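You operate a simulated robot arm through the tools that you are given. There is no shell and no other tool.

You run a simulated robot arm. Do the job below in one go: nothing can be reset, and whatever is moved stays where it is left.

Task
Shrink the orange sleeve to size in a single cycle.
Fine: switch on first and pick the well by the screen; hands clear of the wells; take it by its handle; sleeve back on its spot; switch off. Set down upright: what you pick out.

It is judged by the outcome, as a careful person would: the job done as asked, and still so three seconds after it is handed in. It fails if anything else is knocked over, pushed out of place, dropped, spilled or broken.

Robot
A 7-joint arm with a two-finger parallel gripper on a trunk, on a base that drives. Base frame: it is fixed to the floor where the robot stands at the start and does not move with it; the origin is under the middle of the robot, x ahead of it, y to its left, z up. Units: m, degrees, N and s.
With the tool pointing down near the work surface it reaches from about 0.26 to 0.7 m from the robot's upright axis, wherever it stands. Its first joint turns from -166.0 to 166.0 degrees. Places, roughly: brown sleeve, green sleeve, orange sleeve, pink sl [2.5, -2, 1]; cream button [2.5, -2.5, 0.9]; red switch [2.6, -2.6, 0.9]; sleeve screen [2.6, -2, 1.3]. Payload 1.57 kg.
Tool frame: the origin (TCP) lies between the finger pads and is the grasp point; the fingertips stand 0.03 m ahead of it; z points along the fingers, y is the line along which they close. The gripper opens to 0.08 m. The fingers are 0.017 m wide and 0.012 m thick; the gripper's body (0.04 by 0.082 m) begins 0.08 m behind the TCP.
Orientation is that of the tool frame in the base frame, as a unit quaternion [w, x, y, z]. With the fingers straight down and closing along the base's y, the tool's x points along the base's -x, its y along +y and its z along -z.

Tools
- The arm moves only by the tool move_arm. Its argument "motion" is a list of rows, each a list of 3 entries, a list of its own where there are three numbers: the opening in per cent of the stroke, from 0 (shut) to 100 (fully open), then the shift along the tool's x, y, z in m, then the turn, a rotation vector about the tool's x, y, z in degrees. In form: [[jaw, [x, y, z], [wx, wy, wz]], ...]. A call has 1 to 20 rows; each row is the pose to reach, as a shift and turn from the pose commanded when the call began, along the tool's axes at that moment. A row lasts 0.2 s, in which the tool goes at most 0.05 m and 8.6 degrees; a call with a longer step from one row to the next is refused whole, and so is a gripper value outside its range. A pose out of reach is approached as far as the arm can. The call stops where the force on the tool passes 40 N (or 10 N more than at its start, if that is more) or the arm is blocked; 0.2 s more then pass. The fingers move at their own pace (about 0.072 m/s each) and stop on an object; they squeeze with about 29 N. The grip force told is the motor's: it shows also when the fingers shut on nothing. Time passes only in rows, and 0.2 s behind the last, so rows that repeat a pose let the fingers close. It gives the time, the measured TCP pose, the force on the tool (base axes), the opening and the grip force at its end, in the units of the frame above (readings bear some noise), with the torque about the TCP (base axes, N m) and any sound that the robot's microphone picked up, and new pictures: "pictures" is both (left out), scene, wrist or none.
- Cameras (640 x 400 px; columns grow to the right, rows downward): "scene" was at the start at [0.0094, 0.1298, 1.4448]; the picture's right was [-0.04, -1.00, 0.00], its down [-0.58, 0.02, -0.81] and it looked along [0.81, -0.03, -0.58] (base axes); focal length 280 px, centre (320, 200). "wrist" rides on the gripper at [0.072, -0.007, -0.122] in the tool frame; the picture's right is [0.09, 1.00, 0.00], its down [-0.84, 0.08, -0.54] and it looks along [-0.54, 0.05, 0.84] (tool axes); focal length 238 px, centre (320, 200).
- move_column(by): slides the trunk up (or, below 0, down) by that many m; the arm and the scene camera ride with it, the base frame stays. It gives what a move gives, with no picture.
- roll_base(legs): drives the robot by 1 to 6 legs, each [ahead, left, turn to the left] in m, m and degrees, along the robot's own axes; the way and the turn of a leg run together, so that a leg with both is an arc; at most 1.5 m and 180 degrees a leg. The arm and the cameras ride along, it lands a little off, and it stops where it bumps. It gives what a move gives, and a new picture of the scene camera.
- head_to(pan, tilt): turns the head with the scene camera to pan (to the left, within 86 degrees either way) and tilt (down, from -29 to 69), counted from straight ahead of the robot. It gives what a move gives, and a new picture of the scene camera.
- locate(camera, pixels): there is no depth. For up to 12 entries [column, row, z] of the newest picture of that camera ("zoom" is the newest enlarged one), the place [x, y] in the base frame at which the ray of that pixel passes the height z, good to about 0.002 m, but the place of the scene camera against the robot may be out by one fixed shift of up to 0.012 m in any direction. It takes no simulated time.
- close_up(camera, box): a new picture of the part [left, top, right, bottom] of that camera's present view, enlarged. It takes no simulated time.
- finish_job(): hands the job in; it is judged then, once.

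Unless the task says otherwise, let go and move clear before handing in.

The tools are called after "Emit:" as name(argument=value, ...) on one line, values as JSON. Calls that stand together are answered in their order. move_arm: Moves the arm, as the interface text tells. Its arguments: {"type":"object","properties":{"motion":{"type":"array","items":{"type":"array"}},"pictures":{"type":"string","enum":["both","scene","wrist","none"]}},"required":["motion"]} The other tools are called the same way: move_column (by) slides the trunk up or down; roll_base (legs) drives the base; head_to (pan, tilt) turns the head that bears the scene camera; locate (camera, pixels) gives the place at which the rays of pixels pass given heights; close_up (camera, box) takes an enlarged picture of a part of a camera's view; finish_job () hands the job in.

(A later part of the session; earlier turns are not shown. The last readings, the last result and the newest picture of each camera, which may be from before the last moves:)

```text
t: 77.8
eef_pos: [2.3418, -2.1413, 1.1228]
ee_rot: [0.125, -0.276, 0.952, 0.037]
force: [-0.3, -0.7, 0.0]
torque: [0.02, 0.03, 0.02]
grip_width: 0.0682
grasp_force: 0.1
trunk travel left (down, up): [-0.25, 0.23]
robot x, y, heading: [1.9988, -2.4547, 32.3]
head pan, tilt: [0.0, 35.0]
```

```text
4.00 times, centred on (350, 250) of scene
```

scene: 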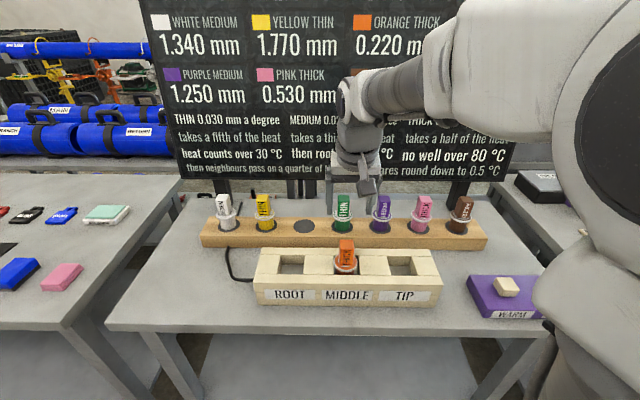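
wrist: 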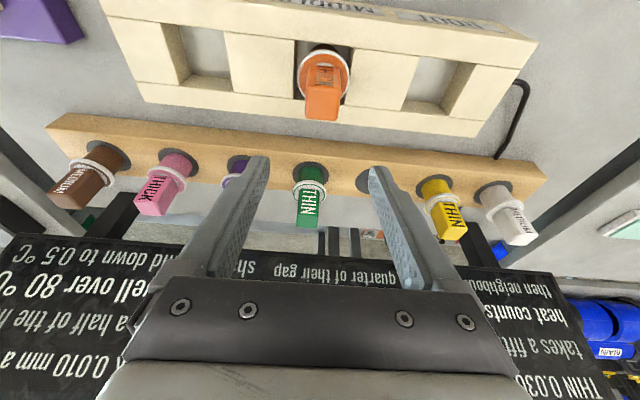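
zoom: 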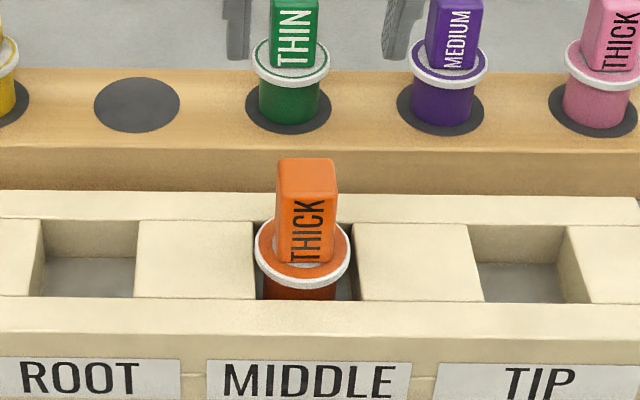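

The sleeve is upright in the MIDDLE well. I go over to the cream WARM button, closing the gripper and straightening the hand on the way.

Emit:
move_arm(motion=[[60, [-0.0052, 0, -0.0193], [0, 0, 0]], [40, [0, -0.045, -0.021], [0, 5, 0]], [20, [0.01, -0.09, -0.023], [0, 10, 0]], [0, [0.015, -0.135, -0.025], [0, 15, 0]], [0, [0.02, -0.18, -0.026], [0, 15, 0]], [0, [0.025, -0.225, -0.027], [0, 15, 0]], [0, [0.03, -0.27, -0.028], [0, 15, 0]], [0, [0.0334, -0.315, -0.0297], [0, 15, 0]], [0, [0.0334, -0.35, -0.0297], [0, 15, 0]], [0, [0.0334, -0.371, -0.0297], [0, 15, 0]], [0, [0.0334, -0.371, -0.0297], [0, 15, 0]]])

Emit:
locate(camera="wrist", pixels=[[320, 120, 0.91]])

```text
t: 80.2
eef_pos: [2.5059, -2.4782, 1.1415]
ee_rot: [0.001, -0.278, 0.961, 0.0]
force: [0.0, 0.0, 0.5]
torque: [-0.02, -0.03, -0.03]
grip_width: 0.0
grasp_force: 21.5
trunk travel left (down, up): [-0.25, 0.23]
robot x, y, heading: [1.9938, -2.4561, 32.4]
head pan, tilt: [0.0, 35.0]
```

scene: 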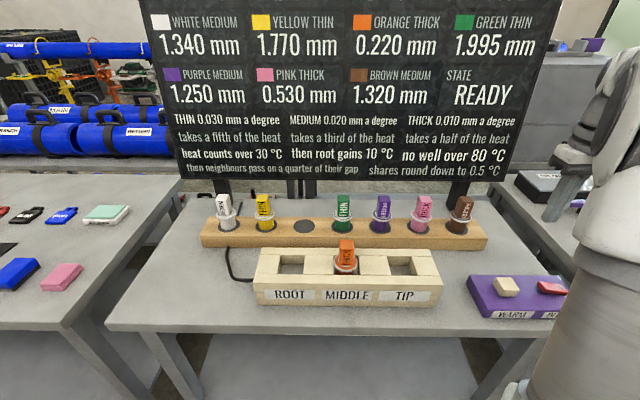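
wrist: 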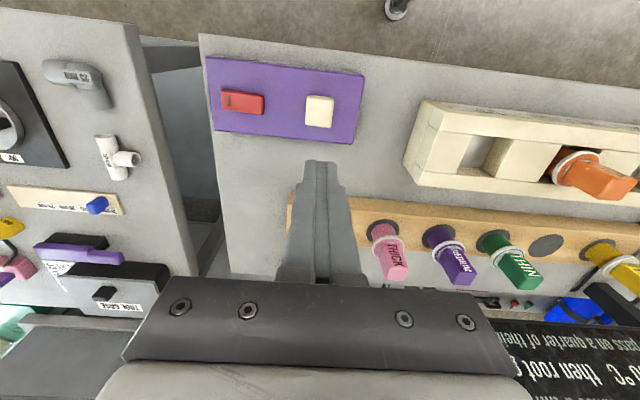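

```text
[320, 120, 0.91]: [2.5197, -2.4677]
```

The WARM button is at (319,110), nearly below the tip. I check its place and re-read the screen before pressing.

Emit:
locate(camera="wrist", pixels=[[319, 111, 0.91], [319, 111, 0.92], [319, 111, 0.9]])

Emit:
head_to(pan=0, tilt=22)

```text
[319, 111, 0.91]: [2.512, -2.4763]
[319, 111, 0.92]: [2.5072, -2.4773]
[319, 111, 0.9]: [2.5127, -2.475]
```

```text
t: 80.9
eef_pos: [2.505, -2.4768, 1.1432]
ee_rot: [0.0, -0.279, 0.96, 0.0]
force: [-0.4, 0.2, 0.2]
torque: [-0.04, -0.02, -0.03]
grip_width: 0.0
grasp_force: 21.1
trunk travel left (down, up): [-0.25, 0.23]
robot x, y, heading: [1.9952, -2.4532, 32.4]
head pan, tilt: [0.0, 22.0]
```

scene: 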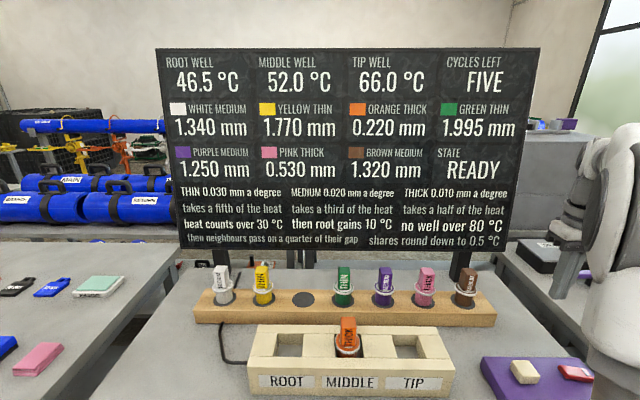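

Screen unchanged: MIDDLE 52.0 °C, orange 0.220 mm, READY. I descend to just above the button.

Emit:
move_arm(motion=[[0, [-0.003, 0, 0.045], [0, 0, 0]], [0, [-0.003, 0, 0.09], [0, 0, 0]], [0, [-0.003, 0, 0.135], [0, 0, 0]], [0, [-0.003, 0, 0.165], [0, 0, 0]], [0, [-0.003, 0, 0.178], [0, 0, 0]], [0, [-0.003, 0, 0.178], [0, 0, 0]]], pictures="wrist")

```text
t: 82.3
eef_pos: [2.5099, -2.4759, 0.9646]
ee_rot: [0.0, -0.279, 0.96, 0.0]
force: [-0.1, 0.3, 0.7]
torque: [0.01, -0.01, 0.01]
grip_width: 0.0
grasp_force: 21.5
trunk travel left (down, up): [-0.25, 0.23]
robot x, y, heading: [1.9996, -2.453, 32.2]
head pan, tilt: [0.0, 22.0]
```

wrist: 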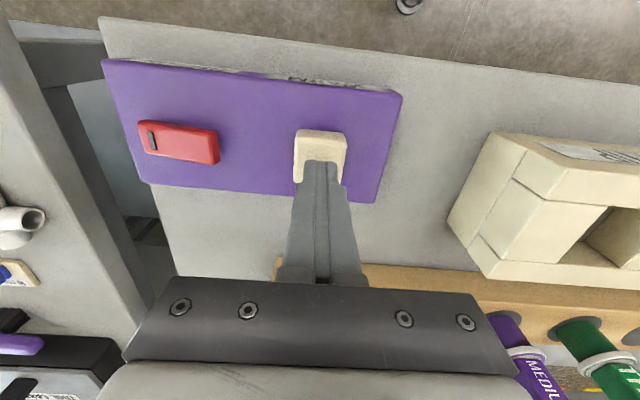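

The tip is centred on the button (320,155). I press down in small steps once.

Emit:
move_arm(motion=[[0, [0, 0, 0.005], [0, 0, 0]], [0, [0, 0, 0.01], [0, 0, 0]], [0, [0, 0, 0.014], [0, 0, 0]], [0, [0, 0, 0.017], [0, 0, 0]], [0, [0, 0, 0.02], [0, 0, 0]]], pictures="scene")

```text
t: 83.5
eef_pos: [2.5091, -2.4751, 0.9462]
ee_rot: [0.002, -0.279, 0.96, -0.001]
force: [1.1, 2.1, 9.0]
torque: [0.06, -0.02, 0.03]
grip_width: 0.0
grasp_force: 21.0
trunk travel left (down, up): [-0.25, 0.23]
robot x, y, heading: [1.9979, -2.4516, 32.4]
head pan, tilt: [0.0, 22.0]
heard: click
```

scene: 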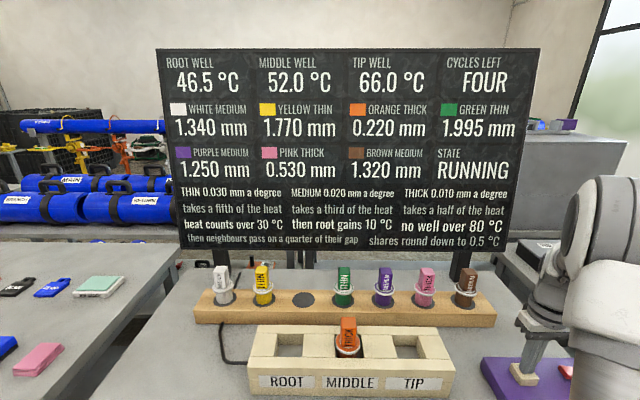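

A click, and the screen shows RUNNING with four cycles left. I lift straight off the button and wait there, away from the wells.

Emit:
move_arm(motion=[[0, [0, 0, -0.02], [0, 0, 0]], [0, [0, 0, -0.06], [0, 0, 0]], [0, [0, 0, -0.1], [0, 0, 0]], [0, [0, 0, -0.14], [0, 0, 0]], [0, [0, 0, -0.17], [0, 0, 0]], [0, [0, 0, -0.17], [0, 0, 0]], [0, [0, 0, -0.17], [0, 0, 0]], [0, [0, 0, -0.17], [0, 0, 0]], [0, [0, 0, -0.17], [0, 0, 0]], [0, [0, 0, -0.17], [0, 0, 0]]], pictures="scene")

```text
t: 85.7
eef_pos: [2.5069, -2.4752, 1.115]
ee_rot: [0.0, -0.278, 0.96, 0.0]
force: [0.7, -0.2, -0.8]
torque: [-0.01, -0.01, 0.0]
grip_width: 0.0
grasp_force: 21.3
trunk travel left (down, up): [-0.25, 0.23]
robot x, y, heading: [1.997, -2.4556, 32.3]
head pan, tilt: [0.0, 22.0]
```

scene: 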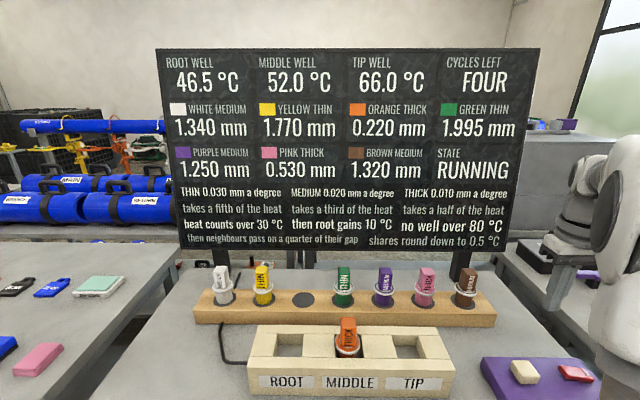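

Still RUNNING; the hand stays clear of the wells while I wait.

Emit:
move_arm(motion=[[0, [0, 0, 0], [0, 0, 0]], [0, [0, 0, 0], [0, 0, 0]], [0, [0, 0, 0], [0, 0, 0]], [0, [0, 0, 0], [0, 0, 0]], [0, [0, 0, 0], [0, 0, 0]], [0, [0, 0, 0], [0, 0, 0]], [0, [0, 0, 0], [0, 0, 0]], [0, [0, 0, 0], [0, 0, 0]], [0, [0, 0, 0], [0, 0, 0]], [0, [0, 0, 0], [0, 0, 0]], [0, [0, 0, 0], [0, 0, 0]], [0, [0, 0, 0], [0, 0, 0]], [0, [0, 0, 0], [0, 0, 0]], [0, [0, 0, 0], [0, 0, 0]], [0, [0, 0, 0], [0, 0, 0]], [0, [0, 0, 0], [0, 0, 0]], [0, [0, 0, 0], [0, 0, 0]], [0, [0, 0, 0], [0, 0, 0]], [0, [0, 0, 0], [0, 0, 0]], [0, [0, 0, 0], [0, 0, 0]]], pictures="scene")

```text
t: 89.9
eef_pos: [2.5075, -2.474, 1.1148]
ee_rot: [0.0, -0.278, 0.961, 0.0]
force: [0.9, 0.6, -0.3]
torque: [0.01, -0.02, -0.01]
grip_width: 0.0002
grasp_force: 21.3
trunk travel left (down, up): [-0.25, 0.23]
robot x, y, heading: [1.9938, -2.4545, 32.4]
head pan, tilt: [0.0, 22.0]
```

scene: 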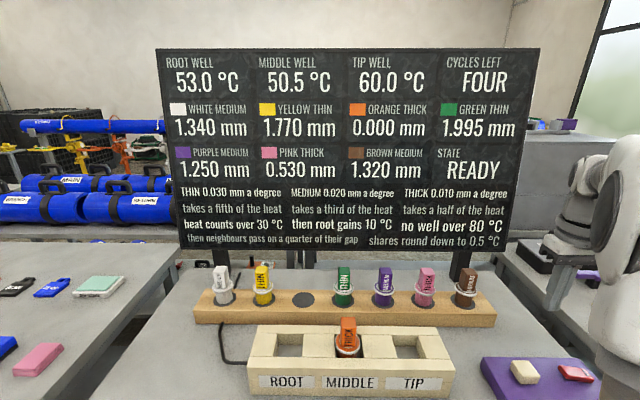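

Orange now reads 0.000 mm and READY. I return above the middle well with the hand tilted and open.

Emit:
move_arm(motion=[[0, [0, 0, -0.015], [0, 0, 0]], [20, [0, 0.045, -0.015], [0, 0, 0]], [40, [-0.005, 0.09, -0.015], [0, 0, 0]], [60, [-0.01, 0.135, -0.015], [0, 0, 0]], [85, [-0.015, 0.18, -0.015], [0, 0, 0]], [85, [-0.02, 0.225, -0.015], [0, 0, 0]], [85, [-0.025, 0.27, -0.015], [0, -5, 0]], [85, [-0.03, 0.31, -0.013], [0, -10, 0]], [85, [-0.0355, 0.345, -0.01], [0, -15, 0]], [85, [-0.0377, 0.3695, -0.008], [0, -15, 0]], [85, [-0.0377, 0.3695, -0.008], [0, -15, 0]]])

Emit:
close_up(camera="wrist", box=[200, 0, 440, 150])

```text
t: 92.3
eef_pos: [2.3395, -2.1421, 1.123]
ee_rot: [0.126, -0.276, 0.952, 0.036]
force: [0.7, -0.8, 0.2]
torque: [0.03, 0.04, 0.02]
grip_width: 0.068
grasp_force: 0.0
trunk travel left (down, up): [-0.25, 0.23]
robot x, y, heading: [1.9956, -2.4525, 32.3]
head pan, tilt: [0.0, 22.0]
```

scene: 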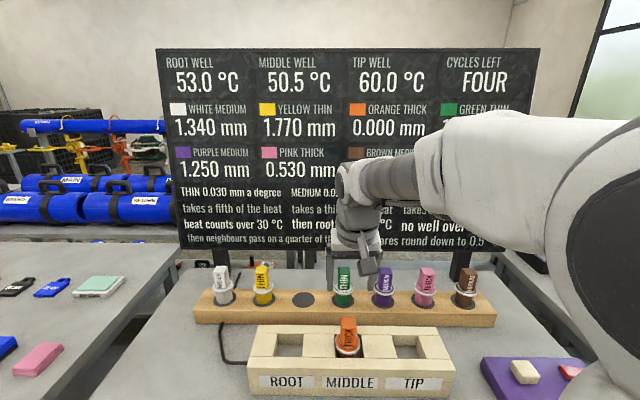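
wrist: 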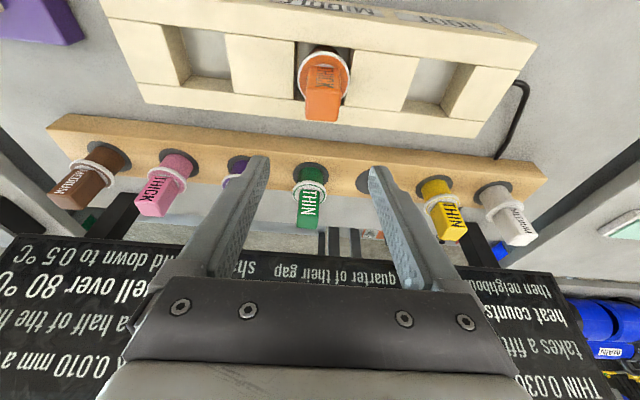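

```text
2.67 times, centred on (320, 75) of wrist
```

zoom: 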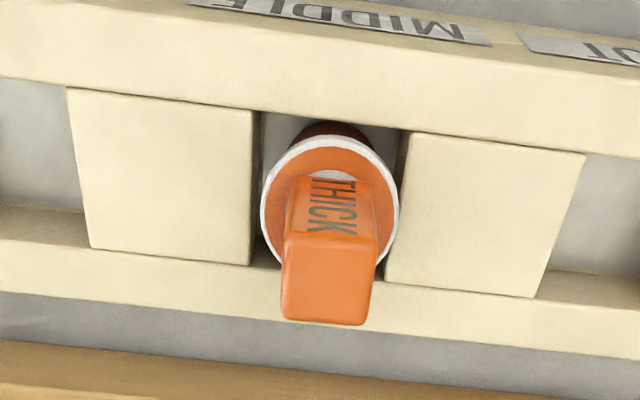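

The view matches the one right after release. I descend vertically to the same grasp height (TCP z≈1.002).

Emit:
move_arm(motion=[[85, [0.0104, 0, 0.0386], [0, 0, 0]], [85, [0.0181, 0, 0.0676], [0, 0, 0]], [85, [0.0246, 0, 0.0918], [0, 0, 0]], [85, [0.0285, 0, 0.1063], [0, 0, 0]], [85, [0.0313, 0, 0.1168], [0, 0, 0]], [85, [0.0313, 0, 0.1168], [0, 0, 0]]], pictures="wrist")

Emit:
close_up(camera="scene", box=[280, 260, 420, 360])

```text
t: 93.7
eef_pos: [2.3429, -2.1436, 1.0021]
ee_rot: [0.125, -0.275, 0.952, 0.036]
force: [0.1, 0.1, -0.1]
torque: [0.02, 0.02, 0.01]
grip_width: 0.0681
grasp_force: 0.1
trunk travel left (down, up): [-0.25, 0.23]
robot x, y, heading: [1.9951, -2.4577, 32.3]
head pan, tilt: [0.0, 22.0]
```

wrist: 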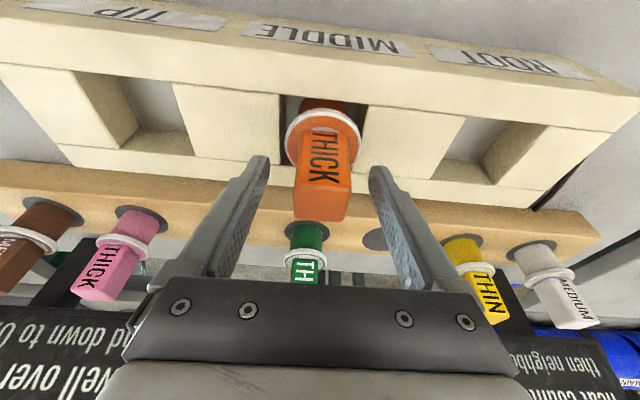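

```text
4.00 times, centred on (350, 310) of scene
```

zoom: 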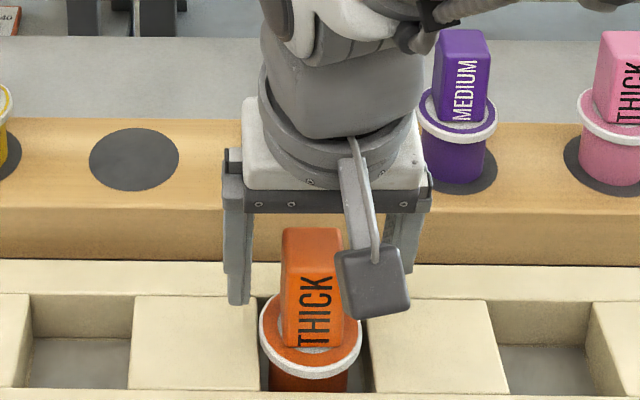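

The handle (325) is ~2 mm to one side of the fingers' middle (318); I shift over and close.

Emit:
move_arm(motion=[[85, [0, 0.002, 0], [0, 0, 0]], [60, [0, 0.002, 0], [0, 0, 0]], [30, [0, 0.002, 0], [0, 0, 0]], [0, [0, 0.002, 0], [0, 0, 0]], [0, [0, 0.002, 0], [0, 0, 0]], [0, [0, 0.002, 0], [0, 0, 0]]], pictures="wrist")

```text
t: 95.1
eef_pos: [2.3411, -2.1421, 1.0036]
ee_rot: [0.126, -0.276, 0.952, 0.037]
force: [0.3, -0.2, -0.1]
torque: [0.0, 0.03, -0.02]
grip_width: 0.0317
grasp_force: 29.4
trunk travel left (down, up): [-0.25, 0.23]
robot x, y, heading: [1.9974, -2.4564, 32.2]
head pan, tilt: [0.0, 22.0]
```

wrist: 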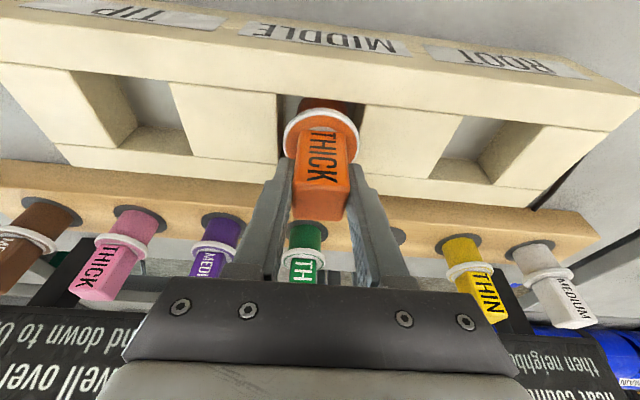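

Grip is firm on the handle at 0.032 m. I lift straight up 13 cm out of the well.

Emit:
move_arm(motion=[[0, [-0.0026, 0, -0.0097], [0, 0, 0]], [0, [-0.0065, 0, -0.0242], [0, 0, 0]], [0, [-0.0129, 0, -0.0483], [0, 0, 0]], [0, [-0.0207, 0, -0.0773], [0, 0, 0]], [0, [-0.0285, 0, -0.1063], [0, 0, 0]], [0, [-0.0337, 0, -0.1256], [0, 0, 0]], [0, [-0.0337, 0, -0.1256], [0, 0, 0]]])

```text
t: 96.7
eef_pos: [2.3423, -2.1401, 1.132]
ee_rot: [0.126, -0.275, 0.952, 0.036]
force: [0.2, 0.4, -1.9]
torque: [0.0, 0.0, 0.0]
grip_width: 0.0314
grasp_force: 28.3
trunk travel left (down, up): [-0.25, 0.23]
robot x, y, heading: [1.9965, -2.4541, 32.1]
head pan, tilt: [0.0, 22.0]
```

scene: 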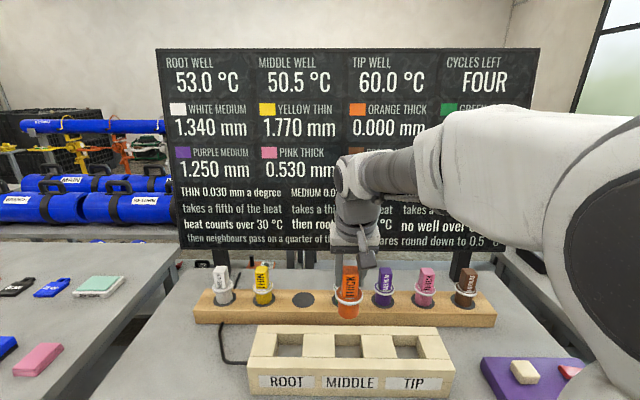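
wrist: 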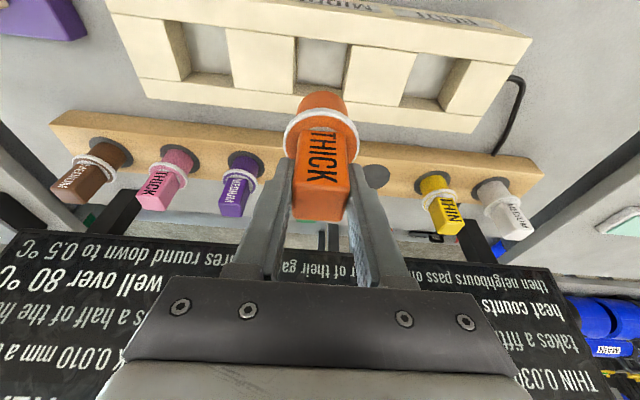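

The sleeve is out. I carry it left, then ahead to over its dark disc at the same height.

Emit:
move_arm(motion=[[0, [0, 0.035, 0], [0, 0, 0]], [0, [0, 0.07, 0], [0, 0, 0]], [0, [0, 0.1044, 0], [0, 0, 0]], [0, [-0.035, 0.1044, 0.0094], [0, 0, 0]], [0, [-0.07, 0.1044, 0.0188], [0, 0, 0]], [0, [-0.105, 0.1044, 0.0281], [0, 0, 0]], [0, [-0.14, 0.1044, 0.0375], [0, 0, 0]], [0, [-0.1732, 0.1044, 0.0464], [0, 0, 0]], [0, [-0.1732, 0.1044, 0.0464], [0, 0, 0]]])

Emit:
close_up(camera="wrist", box=[200, 0, 440, 150])

Emit:
close_up(camera="scene", box=[220, 230, 380, 330])

```text
t: 98.7
eef_pos: [2.4394, -1.9552, 1.1306]
ee_rot: [0.125, -0.277, 0.952, 0.036]
force: [0.1, 0.8, -0.8]
torque: [-0.01, 0.0, -0.02]
grip_width: 0.0317
grasp_force: 28.7
trunk travel left (down, up): [-0.25, 0.23]
robot x, y, heading: [1.9971, -2.454, 32.4]
head pan, tilt: [0.0, 22.0]
```

scene: 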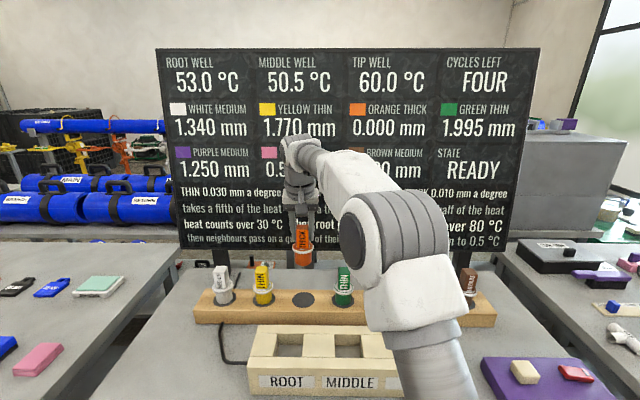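
wrist: 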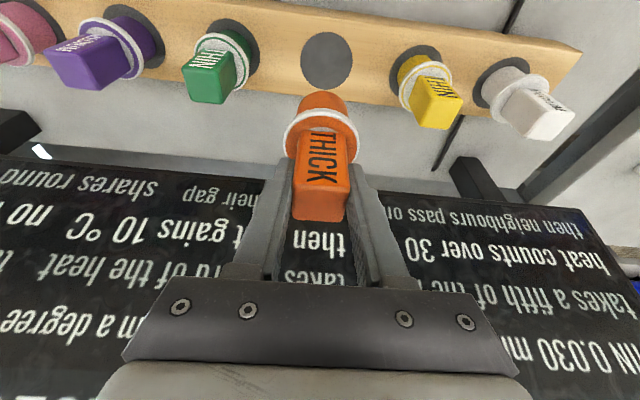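

```text
2.67 times, centred on (320, 75) of wrist
```

zoom: 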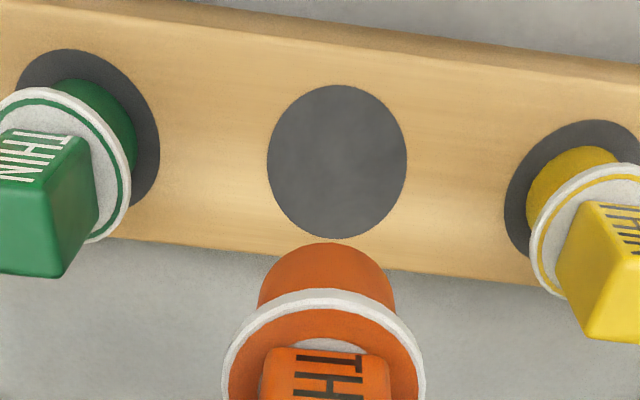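

```text
4.00 times, centred on (300, 280) of scene
```

zoom: 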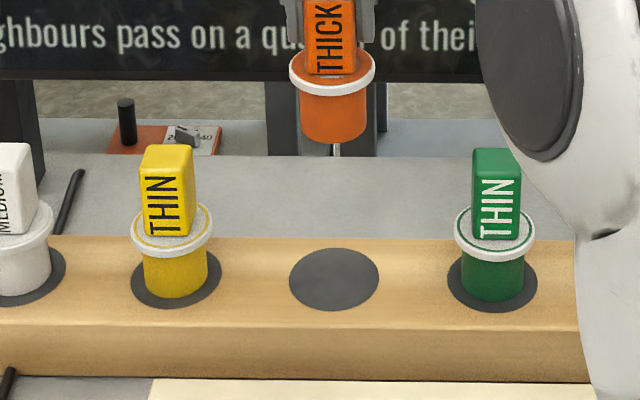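

The disc is at (326,60) as before the lift. I lower to about 2 cm above it, moving back 3 mm because the sleeve sits slightly further ahead in the grip, and check.

Emit:
move_arm(motion=[[0, [0.0055, 0, 0.009], [0, 0, 0]], [0, [0.0132, 0, 0.038], [0, 0, 0]], [0, [0.021, 0, 0.067], [0, 0, 0]], [0, [0.028, 0, 0.0929], [0, 0, 0]], [0, [0.028, 0, 0.0929], [0, 0, 0]]])

Emit:
close_up(camera="wrist", box=[200, 0, 440, 150])

Emit:
close_up(camera="scene", box=[220, 230, 380, 330])

```text
t: 99.9
eef_pos: [2.4353, -1.9594, 1.0344]
ee_rot: [0.126, -0.275, 0.952, 0.036]
force: [-0.4, 0.1, -0.3]
torque: [-0.02, 0.02, -0.02]
grip_width: 0.0313
grasp_force: 28.8
trunk travel left (down, up): [-0.25, 0.23]
robot x, y, heading: [1.9957, -2.4488, 32.4]
head pan, tilt: [0.0, 22.0]
```

scene: 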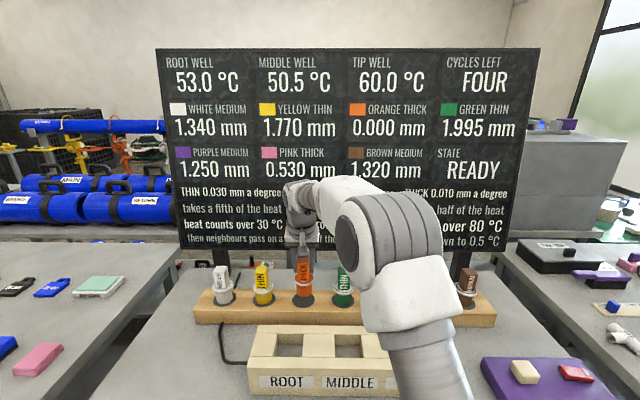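
wrist: 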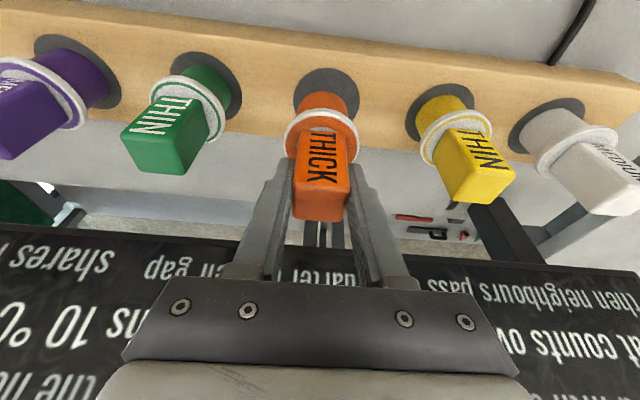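

```text
2.67 times, centred on (320, 75) of wrist
```

zoom: 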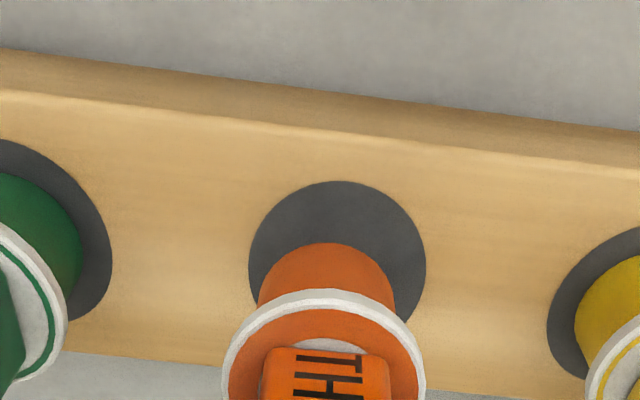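

```text
4.00 times, centred on (300, 280) of scene
```

zoom: 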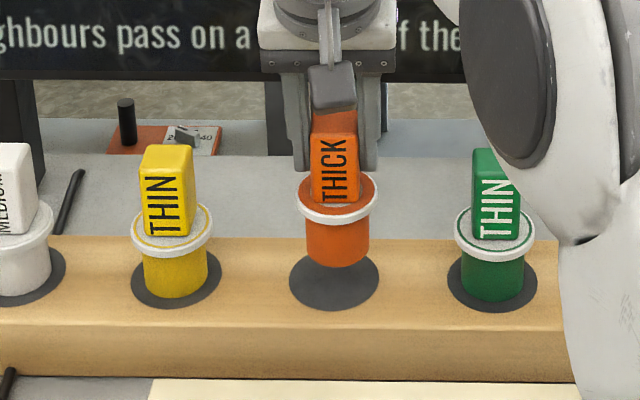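

I locate the disc centre and the sleeve's lower near edge to compare.

Emit:
locate(camera="wrist", pixels=[[326.7, 103.8, 0.905], [326.7, 67.8, 0.905], [322, 90.7, 0.926], [293.3, 103, 0.905], [360, 105, 0.905], [296, 106, 0.926], [348, 108, 0.926]])

```text
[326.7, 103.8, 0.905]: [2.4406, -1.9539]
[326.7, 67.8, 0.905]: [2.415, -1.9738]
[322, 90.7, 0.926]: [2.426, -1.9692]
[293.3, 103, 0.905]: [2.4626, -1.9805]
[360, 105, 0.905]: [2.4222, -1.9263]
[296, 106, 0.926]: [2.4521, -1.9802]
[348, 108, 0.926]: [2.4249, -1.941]
```

The sleeve is ~2 mm right of the disc's centre and within 1–2 mm otherwise. I correct 2 mm left and descend gently until contact.

Emit:
move_arm(motion=[[0, [0.001, 0.002, -0.0003], [0, 0, 0]], [0, [0.0023, 0.002, 0.0046], [0, 0, 0]], [0, [0.0036, 0.002, 0.0094], [0, 0, 0]], [0, [0.0047, 0.002, 0.0133], [0, 0, 0]], [0, [0.0054, 0.002, 0.0161], [0, 0, 0]], [0, [0.0054, 0.002, 0.0161], [0, 0, 0]]])

Emit:
close_up(camera="wrist", box=[200, 0, 440, 150])

Emit:
close_up(camera="scene", box=[220, 230, 380, 330])

```text
t: 101.3
eef_pos: [2.4333, -1.9565, 1.0169]
ee_rot: [0.126, -0.276, 0.952, 0.037]
force: [-0.4, -0.4, -1.4]
torque: [0.0, -0.02, 0.03]
grip_width: 0.0314
grasp_force: 29.1
trunk travel left (down, up): [-0.25, 0.23]
robot x, y, heading: [1.9956, -2.4531, 32.4]
head pan, tilt: [0.0, 22.0]
```

scene: 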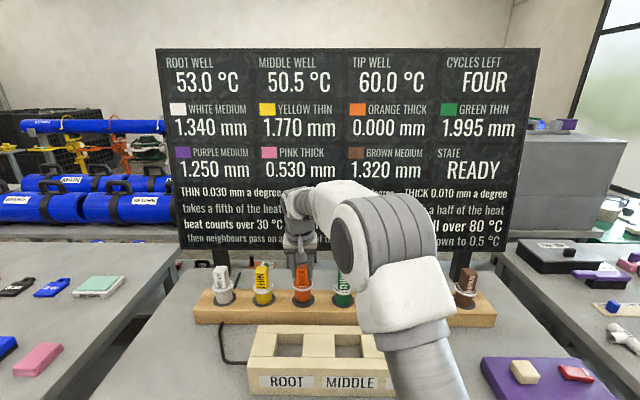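
wrist: 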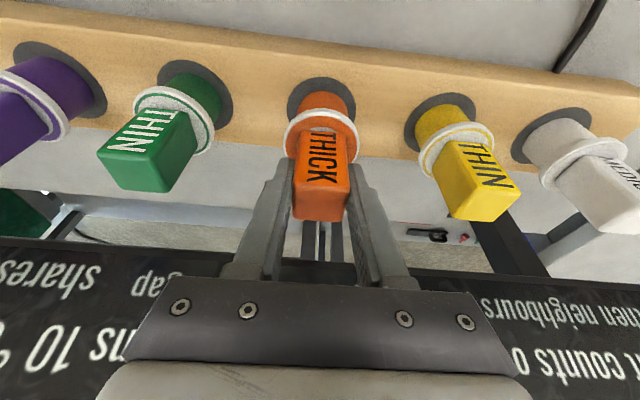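

```text
2.67 times, centred on (320, 75) of wrist
```

zoom: 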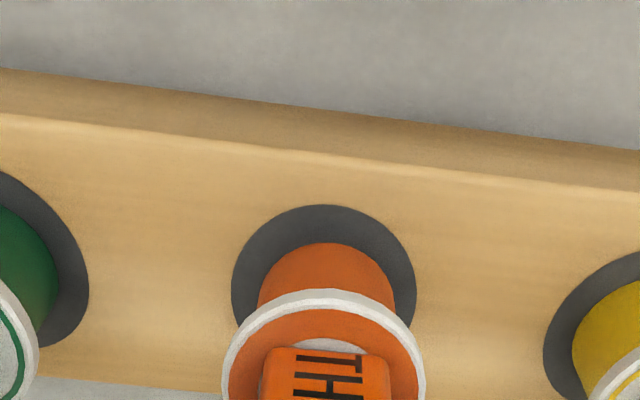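

```text
4.00 times, centred on (300, 280) of scene
```

zoom: 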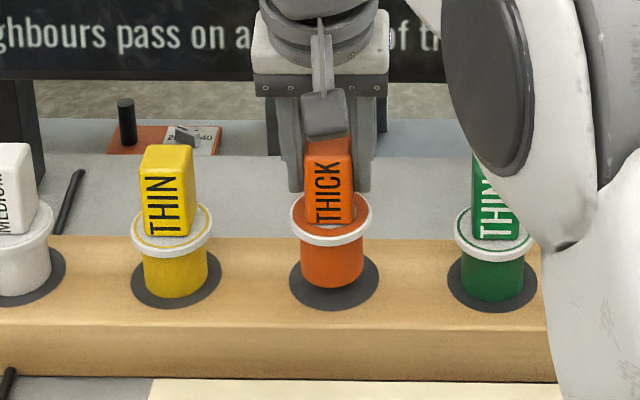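

The sleeve is centred on the disc like its neighbours. I continue down in 1.5 mm steps until it touches.

Emit:
move_arm(motion=[[0, [0.0004, 0, 0.0015], [0, 0, 0]], [0, [0.0008, 0, 0.003], [0, 0, 0]], [0, [0.0008, 0, 0.003], [0, 0, 0]]], pictures="none")

```text
t: 102.1
eef_pos: [2.4314, -1.9573, 1.0144]
ee_rot: [0.125, -0.276, 0.952, 0.036]
force: [-0.5, -0.1, -0.9]
torque: [0.0, -0.01, 0.02]
grip_width: 0.0318
grasp_force: 29.3
trunk travel left (down, up): [-0.25, 0.23]
robot x, y, heading: [1.9987, -2.4569, 32.2]
head pan, tilt: [0.0, 22.0]
```

Emit:
move_arm(motion=[[0, [0.0003, 0, 0.001], [0, 0, 0]], [0, [0.0006, 0, 0.002], [0, 0, 0]], [0, [0.0006, 0, 0.002], [0, 0, 0]]], pictures="none")

```text
t: 102.9
eef_pos: [2.4322, -1.9577, 1.0122]
ee_rot: [0.125, -0.276, 0.952, 0.037]
force: [-0.7, -0.1, -0.9]
torque: [0.03, -0.01, 0.0]
grip_width: 0.0316
grasp_force: 29.4
trunk travel left (down, up): [-0.25, 0.23]
robot x, y, heading: [1.997, -2.4549, 31.9]
head pan, tilt: [0.0, 22.0]
```

No contact yet at TCP z 1.012 (force about 0). I keep lowering in 1 mm steps.

Emit:
move_arm(motion=[[0, [0.0003, 0, 0.001], [0, 0, 0]], [0, [0.0006, 0, 0.002], [0, 0, 0]], [0, [0.0006, 0, 0.002], [0, 0, 0]]], pictures="wrist")

Emit:
close_up(camera="scene", box=[220, 230, 380, 330])

```text
t: 103.7
eef_pos: [2.4322, -1.9587, 1.0097]
ee_rot: [0.125, -0.276, 0.952, 0.037]
force: [0.1, 0.4, -0.5]
torque: [-0.03, 0.01, 0.0]
grip_width: 0.0316
grasp_force: 28.9
trunk travel left (down, up): [-0.25, 0.23]
robot x, y, heading: [1.9947, -2.4544, 32.4]
head pan, tilt: [0.0, 22.0]
```

wrist: 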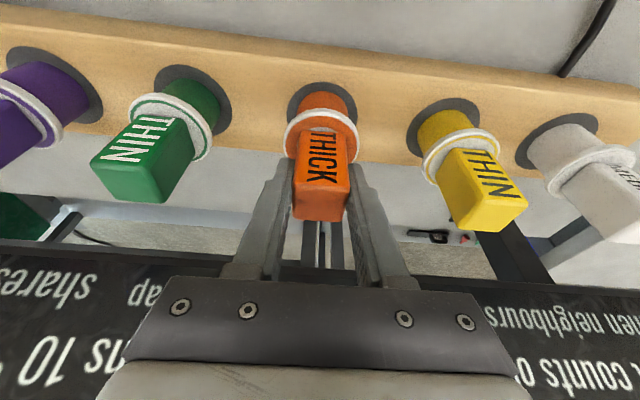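

```text
4.00 times, centred on (300, 280) of scene
```

zoom: 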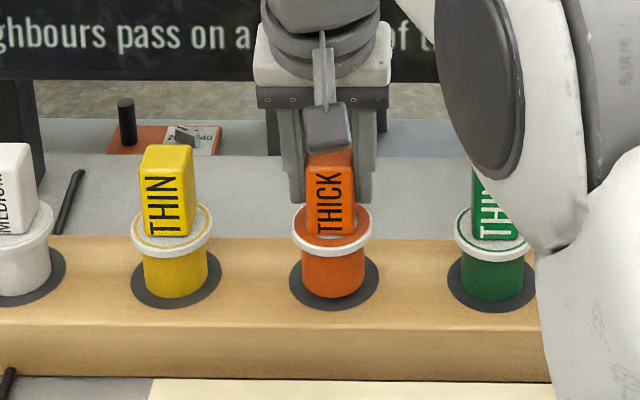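

The sleeve looks almost down (bottom at 297 against the yellow's 298 in the zoom). I lower another 2–3 mm watching the force.

Emit:
move_arm(motion=[[0, [0.0003, 0, 0.001], [0, 0, 0]], [0, [0.0006, 0, 0.002], [0, 0, 0]], [0, [0.0006, 0, 0.002], [0, 0, 0]]], pictures="none")

```text
t: 104.5
eef_pos: [2.4324, -1.9573, 1.0081]
ee_rot: [0.125, -0.275, 0.952, 0.037]
force: [-0.5, -0.5, -1.4]
torque: [-0.01, 0.01, 0.01]
grip_width: 0.0313
grasp_force: 28.7
trunk travel left (down, up): [-0.25, 0.23]
robot x, y, heading: [1.9961, -2.456, 32.5]
head pan, tilt: [0.0, 22.0]
```

Still no contact; I continue down in 1 mm steps.

Emit:
move_arm(motion=[[0, [0.0003, 0, 0.001], [0, 0, 0]], [0, [0.0003, 0, 0.001], [0, 0, 0]], [0, [0.0006, 0, 0.002], [0, 0, 0]], [0, [0.0006, 0, 0.002], [0, 0, 0]]], pictures="none")

```text
t: 105.5
eef_pos: [2.4319, -1.9572, 1.0065]
ee_rot: [0.125, -0.276, 0.952, 0.036]
force: [0.6, 0.2, -1.3]
torque: [-0.01, -0.02, 0.04]
grip_width: 0.0316
grasp_force: 29.2
trunk travel left (down, up): [-0.25, 0.23]
robot x, y, heading: [1.9895, -2.4539, 32.4]
head pan, tilt: [0.0, 22.0]
```

Force still about zero at z 1.0065; another 2 mm.

Emit:
move_arm(motion=[[0, [0.0003, 0, 0.001], [0, 0, 0]], [0, [0.0003, 0, 0.001], [0, 0, 0]], [0, [0.0006, 0, 0.002], [0, 0, 0]], [0, [0.0006, 0, 0.002], [0, 0, 0]]], pictures="wrist")

Emit:
close_up(camera="scene", box=[220, 230, 380, 330])

```text
t: 106.5
eef_pos: [2.4327, -1.9572, 1.0038]
ee_rot: [0.125, -0.276, 0.952, 0.037]
force: [-1.0, 0.7, -0.7]
torque: [0.01, -0.02, 0.01]
grip_width: 0.0315
grasp_force: 29.6
trunk travel left (down, up): [-0.25, 0.23]
robot x, y, heading: [1.9984, -2.4547, 32.1]
head pan, tilt: [0.0, 22.0]
```

wrist: 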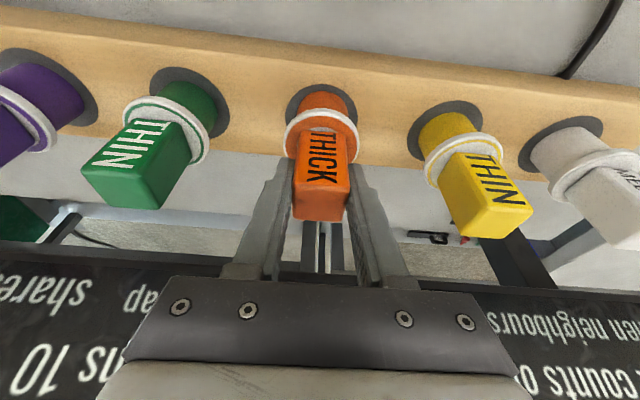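

```text
4.00 times, centred on (300, 280) of scene
```

zoom: 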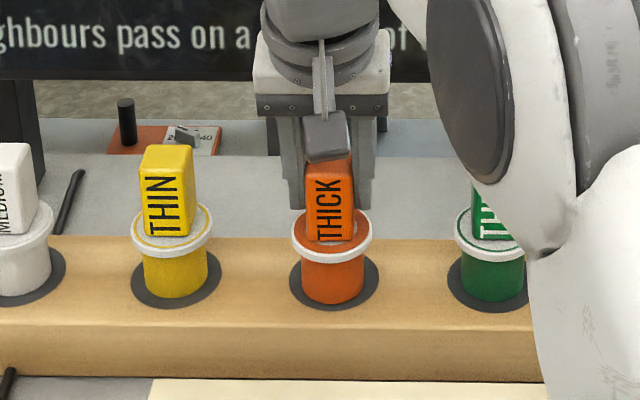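

No contact yet; evidently the sleeve slid up a little in the grip earlier. In the zoom it is nearly level with its neighbours; I go on 1 mm at a time.

Emit:
move_arm(motion=[[0, [0.0003, 0, 0.001], [0, 0, 0]], [0, [0.0003, 0, 0.001], [0, 0, 0]], [0, [0.0006, 0, 0.002], [0, 0, 0]], [0, [0.0006, 0, 0.002], [0, 0, 0]]], pictures="none")

Emit:
close_up(camera="wrist", box=[200, 50, 440, 200])

```text
t: 107.5
eef_pos: [2.4324, -1.9591, 1.0021]
ee_rot: [0.125, -0.276, 0.952, 0.035]
force: [-0.4, -0.3, -1.8]
torque: [-0.01, 0.02, 0.03]
grip_width: 0.0315
grasp_force: 29.3
trunk travel left (down, up): [-0.25, 0.23]
robot x, y, heading: [1.9953, -2.4519, 32.1]
head pan, tilt: [0.0, 22.0]
```

```text
2.67 times, centred on (320, 125) of wrist
```

zoom: 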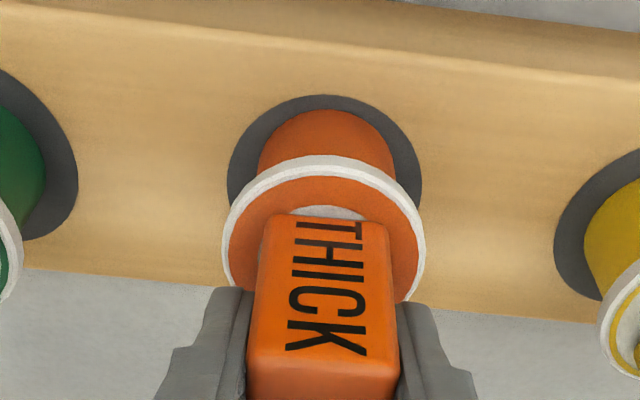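

The near gap on the disc (15 px) is smaller than the neighbours' (~28 px), so the sleeve is ~3 mm too far back. I shift 3 mm ahead and keep lowering gently.

Emit:
move_arm(motion=[[0, [-0.0029, 0, 0.0008], [0, 0, 0]], [0, [-0.0029, 0, 0.0008], [0, 0, 0]], [0, [-0.0026, 0, 0.0018], [0, 0, 0]], [0, [-0.0024, 0, 0.0027], [0, 0, 0]], [0, [-0.0024, 0, 0.0027], [0, 0, 0]]], pictures="none")

Emit:
close_up(camera="wrist", box=[200, 50, 440, 200])

Emit:
close_up(camera="scene", box=[220, 230, 380, 330])

```text
t: 108.7
eef_pos: [2.4343, -1.9553, 1.0035]
ee_rot: [0.127, -0.276, 0.952, 0.036]
force: [-2.5, -1.1, 10.5]
torque: [-0.14, 0.25, -0.02]
grip_width: 0.0316
grasp_force: 28.7
trunk travel left (down, up): [-0.25, 0.23]
robot x, y, heading: [1.9967, -2.4533, 32.2]
head pan, tilt: [0.0, 22.0]
```

```text
2.67 times, centred on (320, 125) of wrist
```

zoom: 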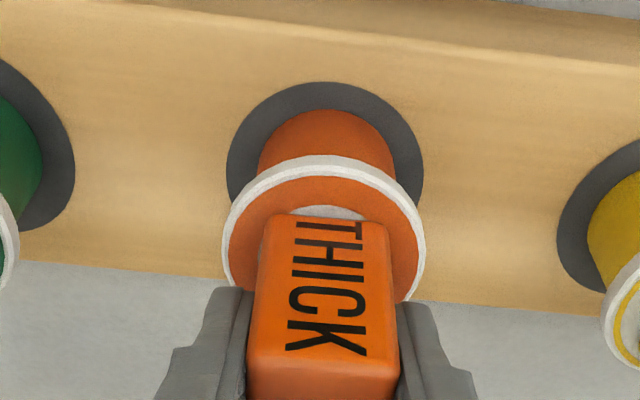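

```text
4.00 times, centred on (300, 280) of scene
```

zoom: 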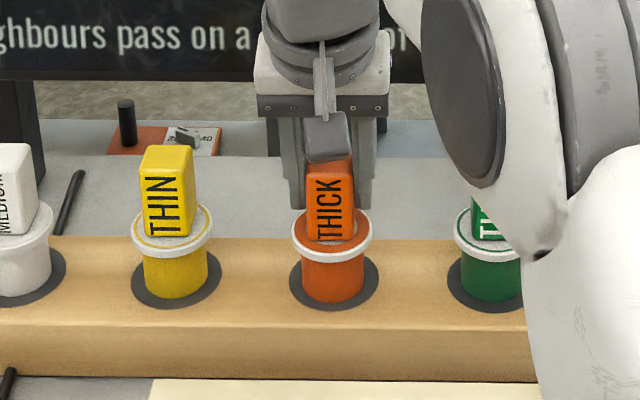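

It now touches (10 N), centred on its disc like its neighbours. I open the fingers to let it settle, then check.

Emit:
move_arm(motion=[[0, [-0.0001, 0, -0.0005], [0, 0, 0]], [45, [-0.0001, 0, -0.0005], [0, 0, 0]], [55, [-0.0001, 0, -0.0005], [0, 0, 0]], [65, [-0.0001, 0, -0.0005], [0, 0, 0]], [75, [-0.0001, 0, -0.0005], [0, 0, 0]], [75, [-0.0001, 0, -0.0005], [0, 0, 0]]], pictures="wrist")

Emit:
close_up(camera="scene", box=[220, 230, 380, 330])

```text
t: 110.1
eef_pos: [2.4341, -1.9563, 1.0004]
ee_rot: [0.125, -0.276, 0.952, 0.036]
force: [0.8, -0.2, 0.1]
torque: [-0.01, 0.01, 0.05]
grip_width: 0.06
grasp_force: 0.1
trunk travel left (down, up): [-0.25, 0.23]
robot x, y, heading: [1.9953, -2.4532, 32.3]
head pan, tilt: [0.0, 22.0]
```

wrist: 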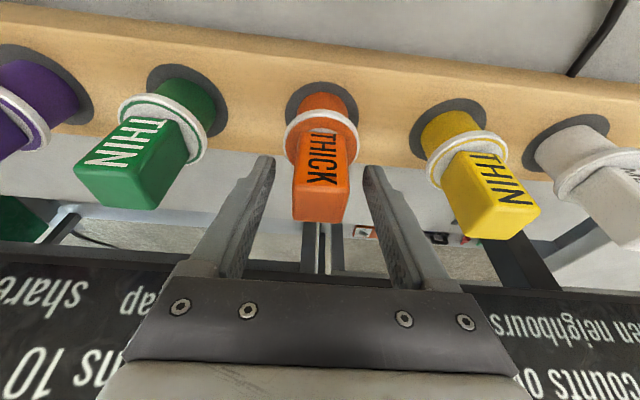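

```text
4.00 times, centred on (300, 280) of scene
```

zoom: 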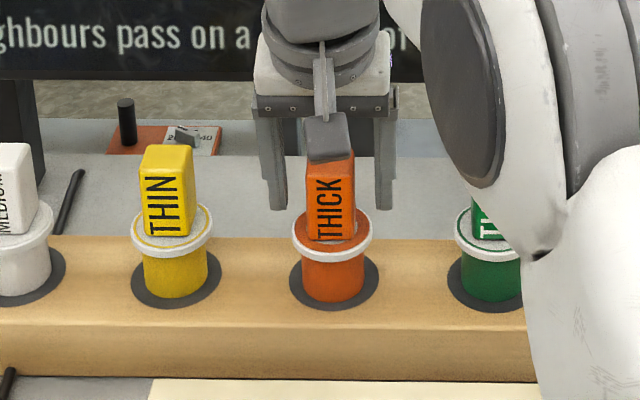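

The sleeve stands upright on its disc. I rise straight up, clear of the handles.

Emit:
move_arm(motion=[[80, [-0.0052, 0, -0.0193], [0, 0, 0]], [80, [-0.0104, 0, -0.0386], [0, 0, 0]], [80, [-0.0207, 0, -0.0773], [0, 0, 0]], [80, [-0.0311, 0, -0.116], [0, 0, 0]], [80, [-0.0363, 0, -0.1353], [0, 0, 0]], [80, [-0.0363, 0, -0.1353], [0, 0, 0]]])

Emit:
close_up(camera="scene", box=[190, 230, 350, 330])

```text
t: 111.5
eef_pos: [2.4353, -1.9584, 1.1423]
ee_rot: [0.125, -0.275, 0.952, 0.036]
force: [0.0, 0.6, -1.3]
torque: [0.02, -0.01, -0.02]
grip_width: 0.0638
grasp_force: 0.1
trunk travel left (down, up): [-0.25, 0.23]
robot x, y, heading: [1.9953, -2.4568, 32.4]
head pan, tilt: [0.0, 22.0]
```

scene: 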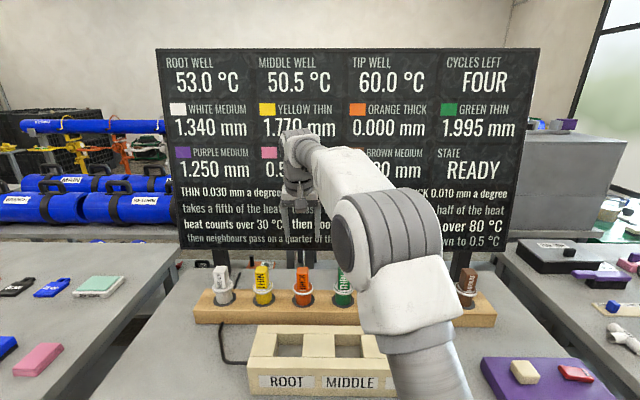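
wrist: 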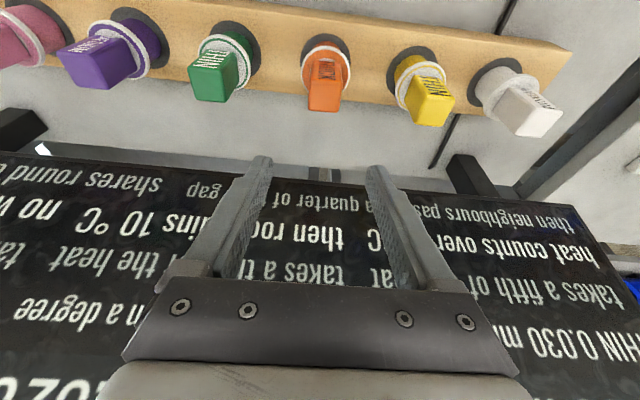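

```text
4.00 times, centred on (270, 280) of scene
```

zoom: 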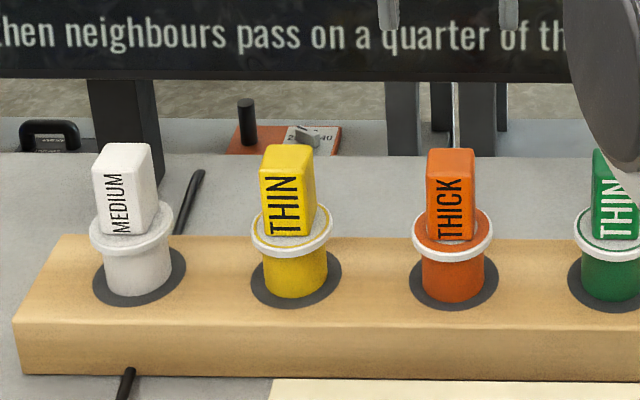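

The orange sleeve is upright on its spot, level with its neighbours. Now I go to the rocker's OFF end, closing the gripper and straightening the hand.

Emit:
move_arm(motion=[[80, [0.04, 0, -0.0107], [0, 0, 0]], [80, [0.08, -0.02, -0.0214], [0, 0, 0]], [60, [0.115, -0.05, -0.0308], [0, 0, 0]], [40, [0.14, -0.09, -0.0375], [0, 0, 0]], [20, [0.16, -0.13, -0.043], [0, 0, 0]], [0, [0.18, -0.17, -0.0482], [0, 0, 0]], [0, [0.2, -0.21, -0.0536], [0, 0, 0]], [0, [0.2137, -0.25, -0.0573], [0, 5, 0]], [0, [0.2137, -0.295, -0.0573], [0, 10, 0]], [0, [0.2137, -0.34, -0.0573], [0, 15, 0]], [0, [0.2137, -0.385, -0.0573], [0, 15, 0]], [0, [0.2137, -0.43, -0.0573], [0, 15, 0]], [0, [0.2137, -0.475, -0.0573], [0, 15, 0]], [0, [0.2137, -0.52, -0.0573], [0, 15, 0]], [0, [0.2137, -0.5642, -0.0573], [0, 15, 0]], [0, [0.2137, -0.5642, -0.0573], [0, 15, 0]]])

Emit:
close_up(camera="wrist", box=[220, 40, 440, 180])

```text
t: 114.9
eef_pos: [2.5529, -2.5526, 1.1435]
ee_rot: [0.001, -0.279, 0.96, 0.0]
force: [-0.2, 0.3, -0.3]
torque: [0.0, 0.03, -0.01]
grip_width: 0.0
grasp_force: 20.6
trunk travel left (down, up): [-0.25, 0.23]
robot x, y, heading: [1.9951, -2.4523, 32.1]
head pan, tilt: [0.0, 22.0]
```

scene: 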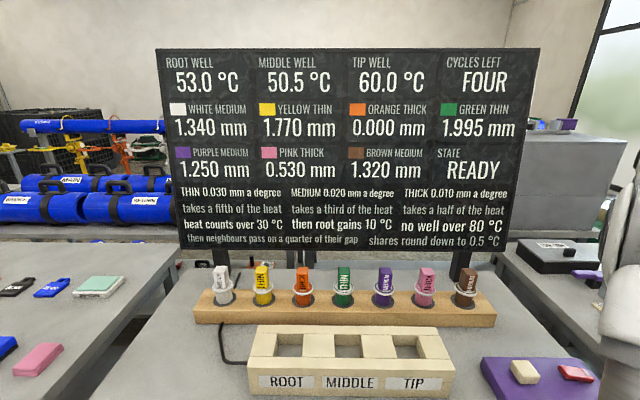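
wrist: 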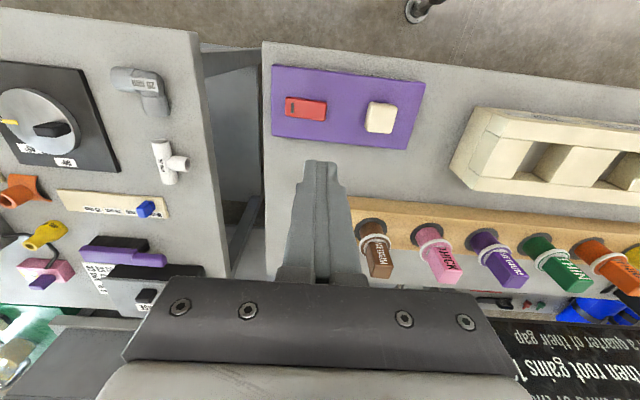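

```text
2.86 times, centred on (330, 110) of wrist
```

zoom: 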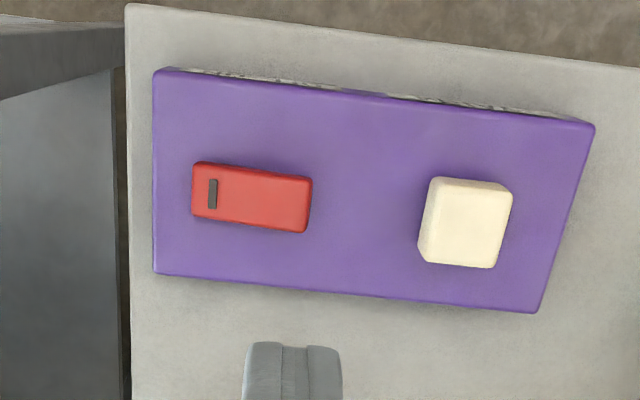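

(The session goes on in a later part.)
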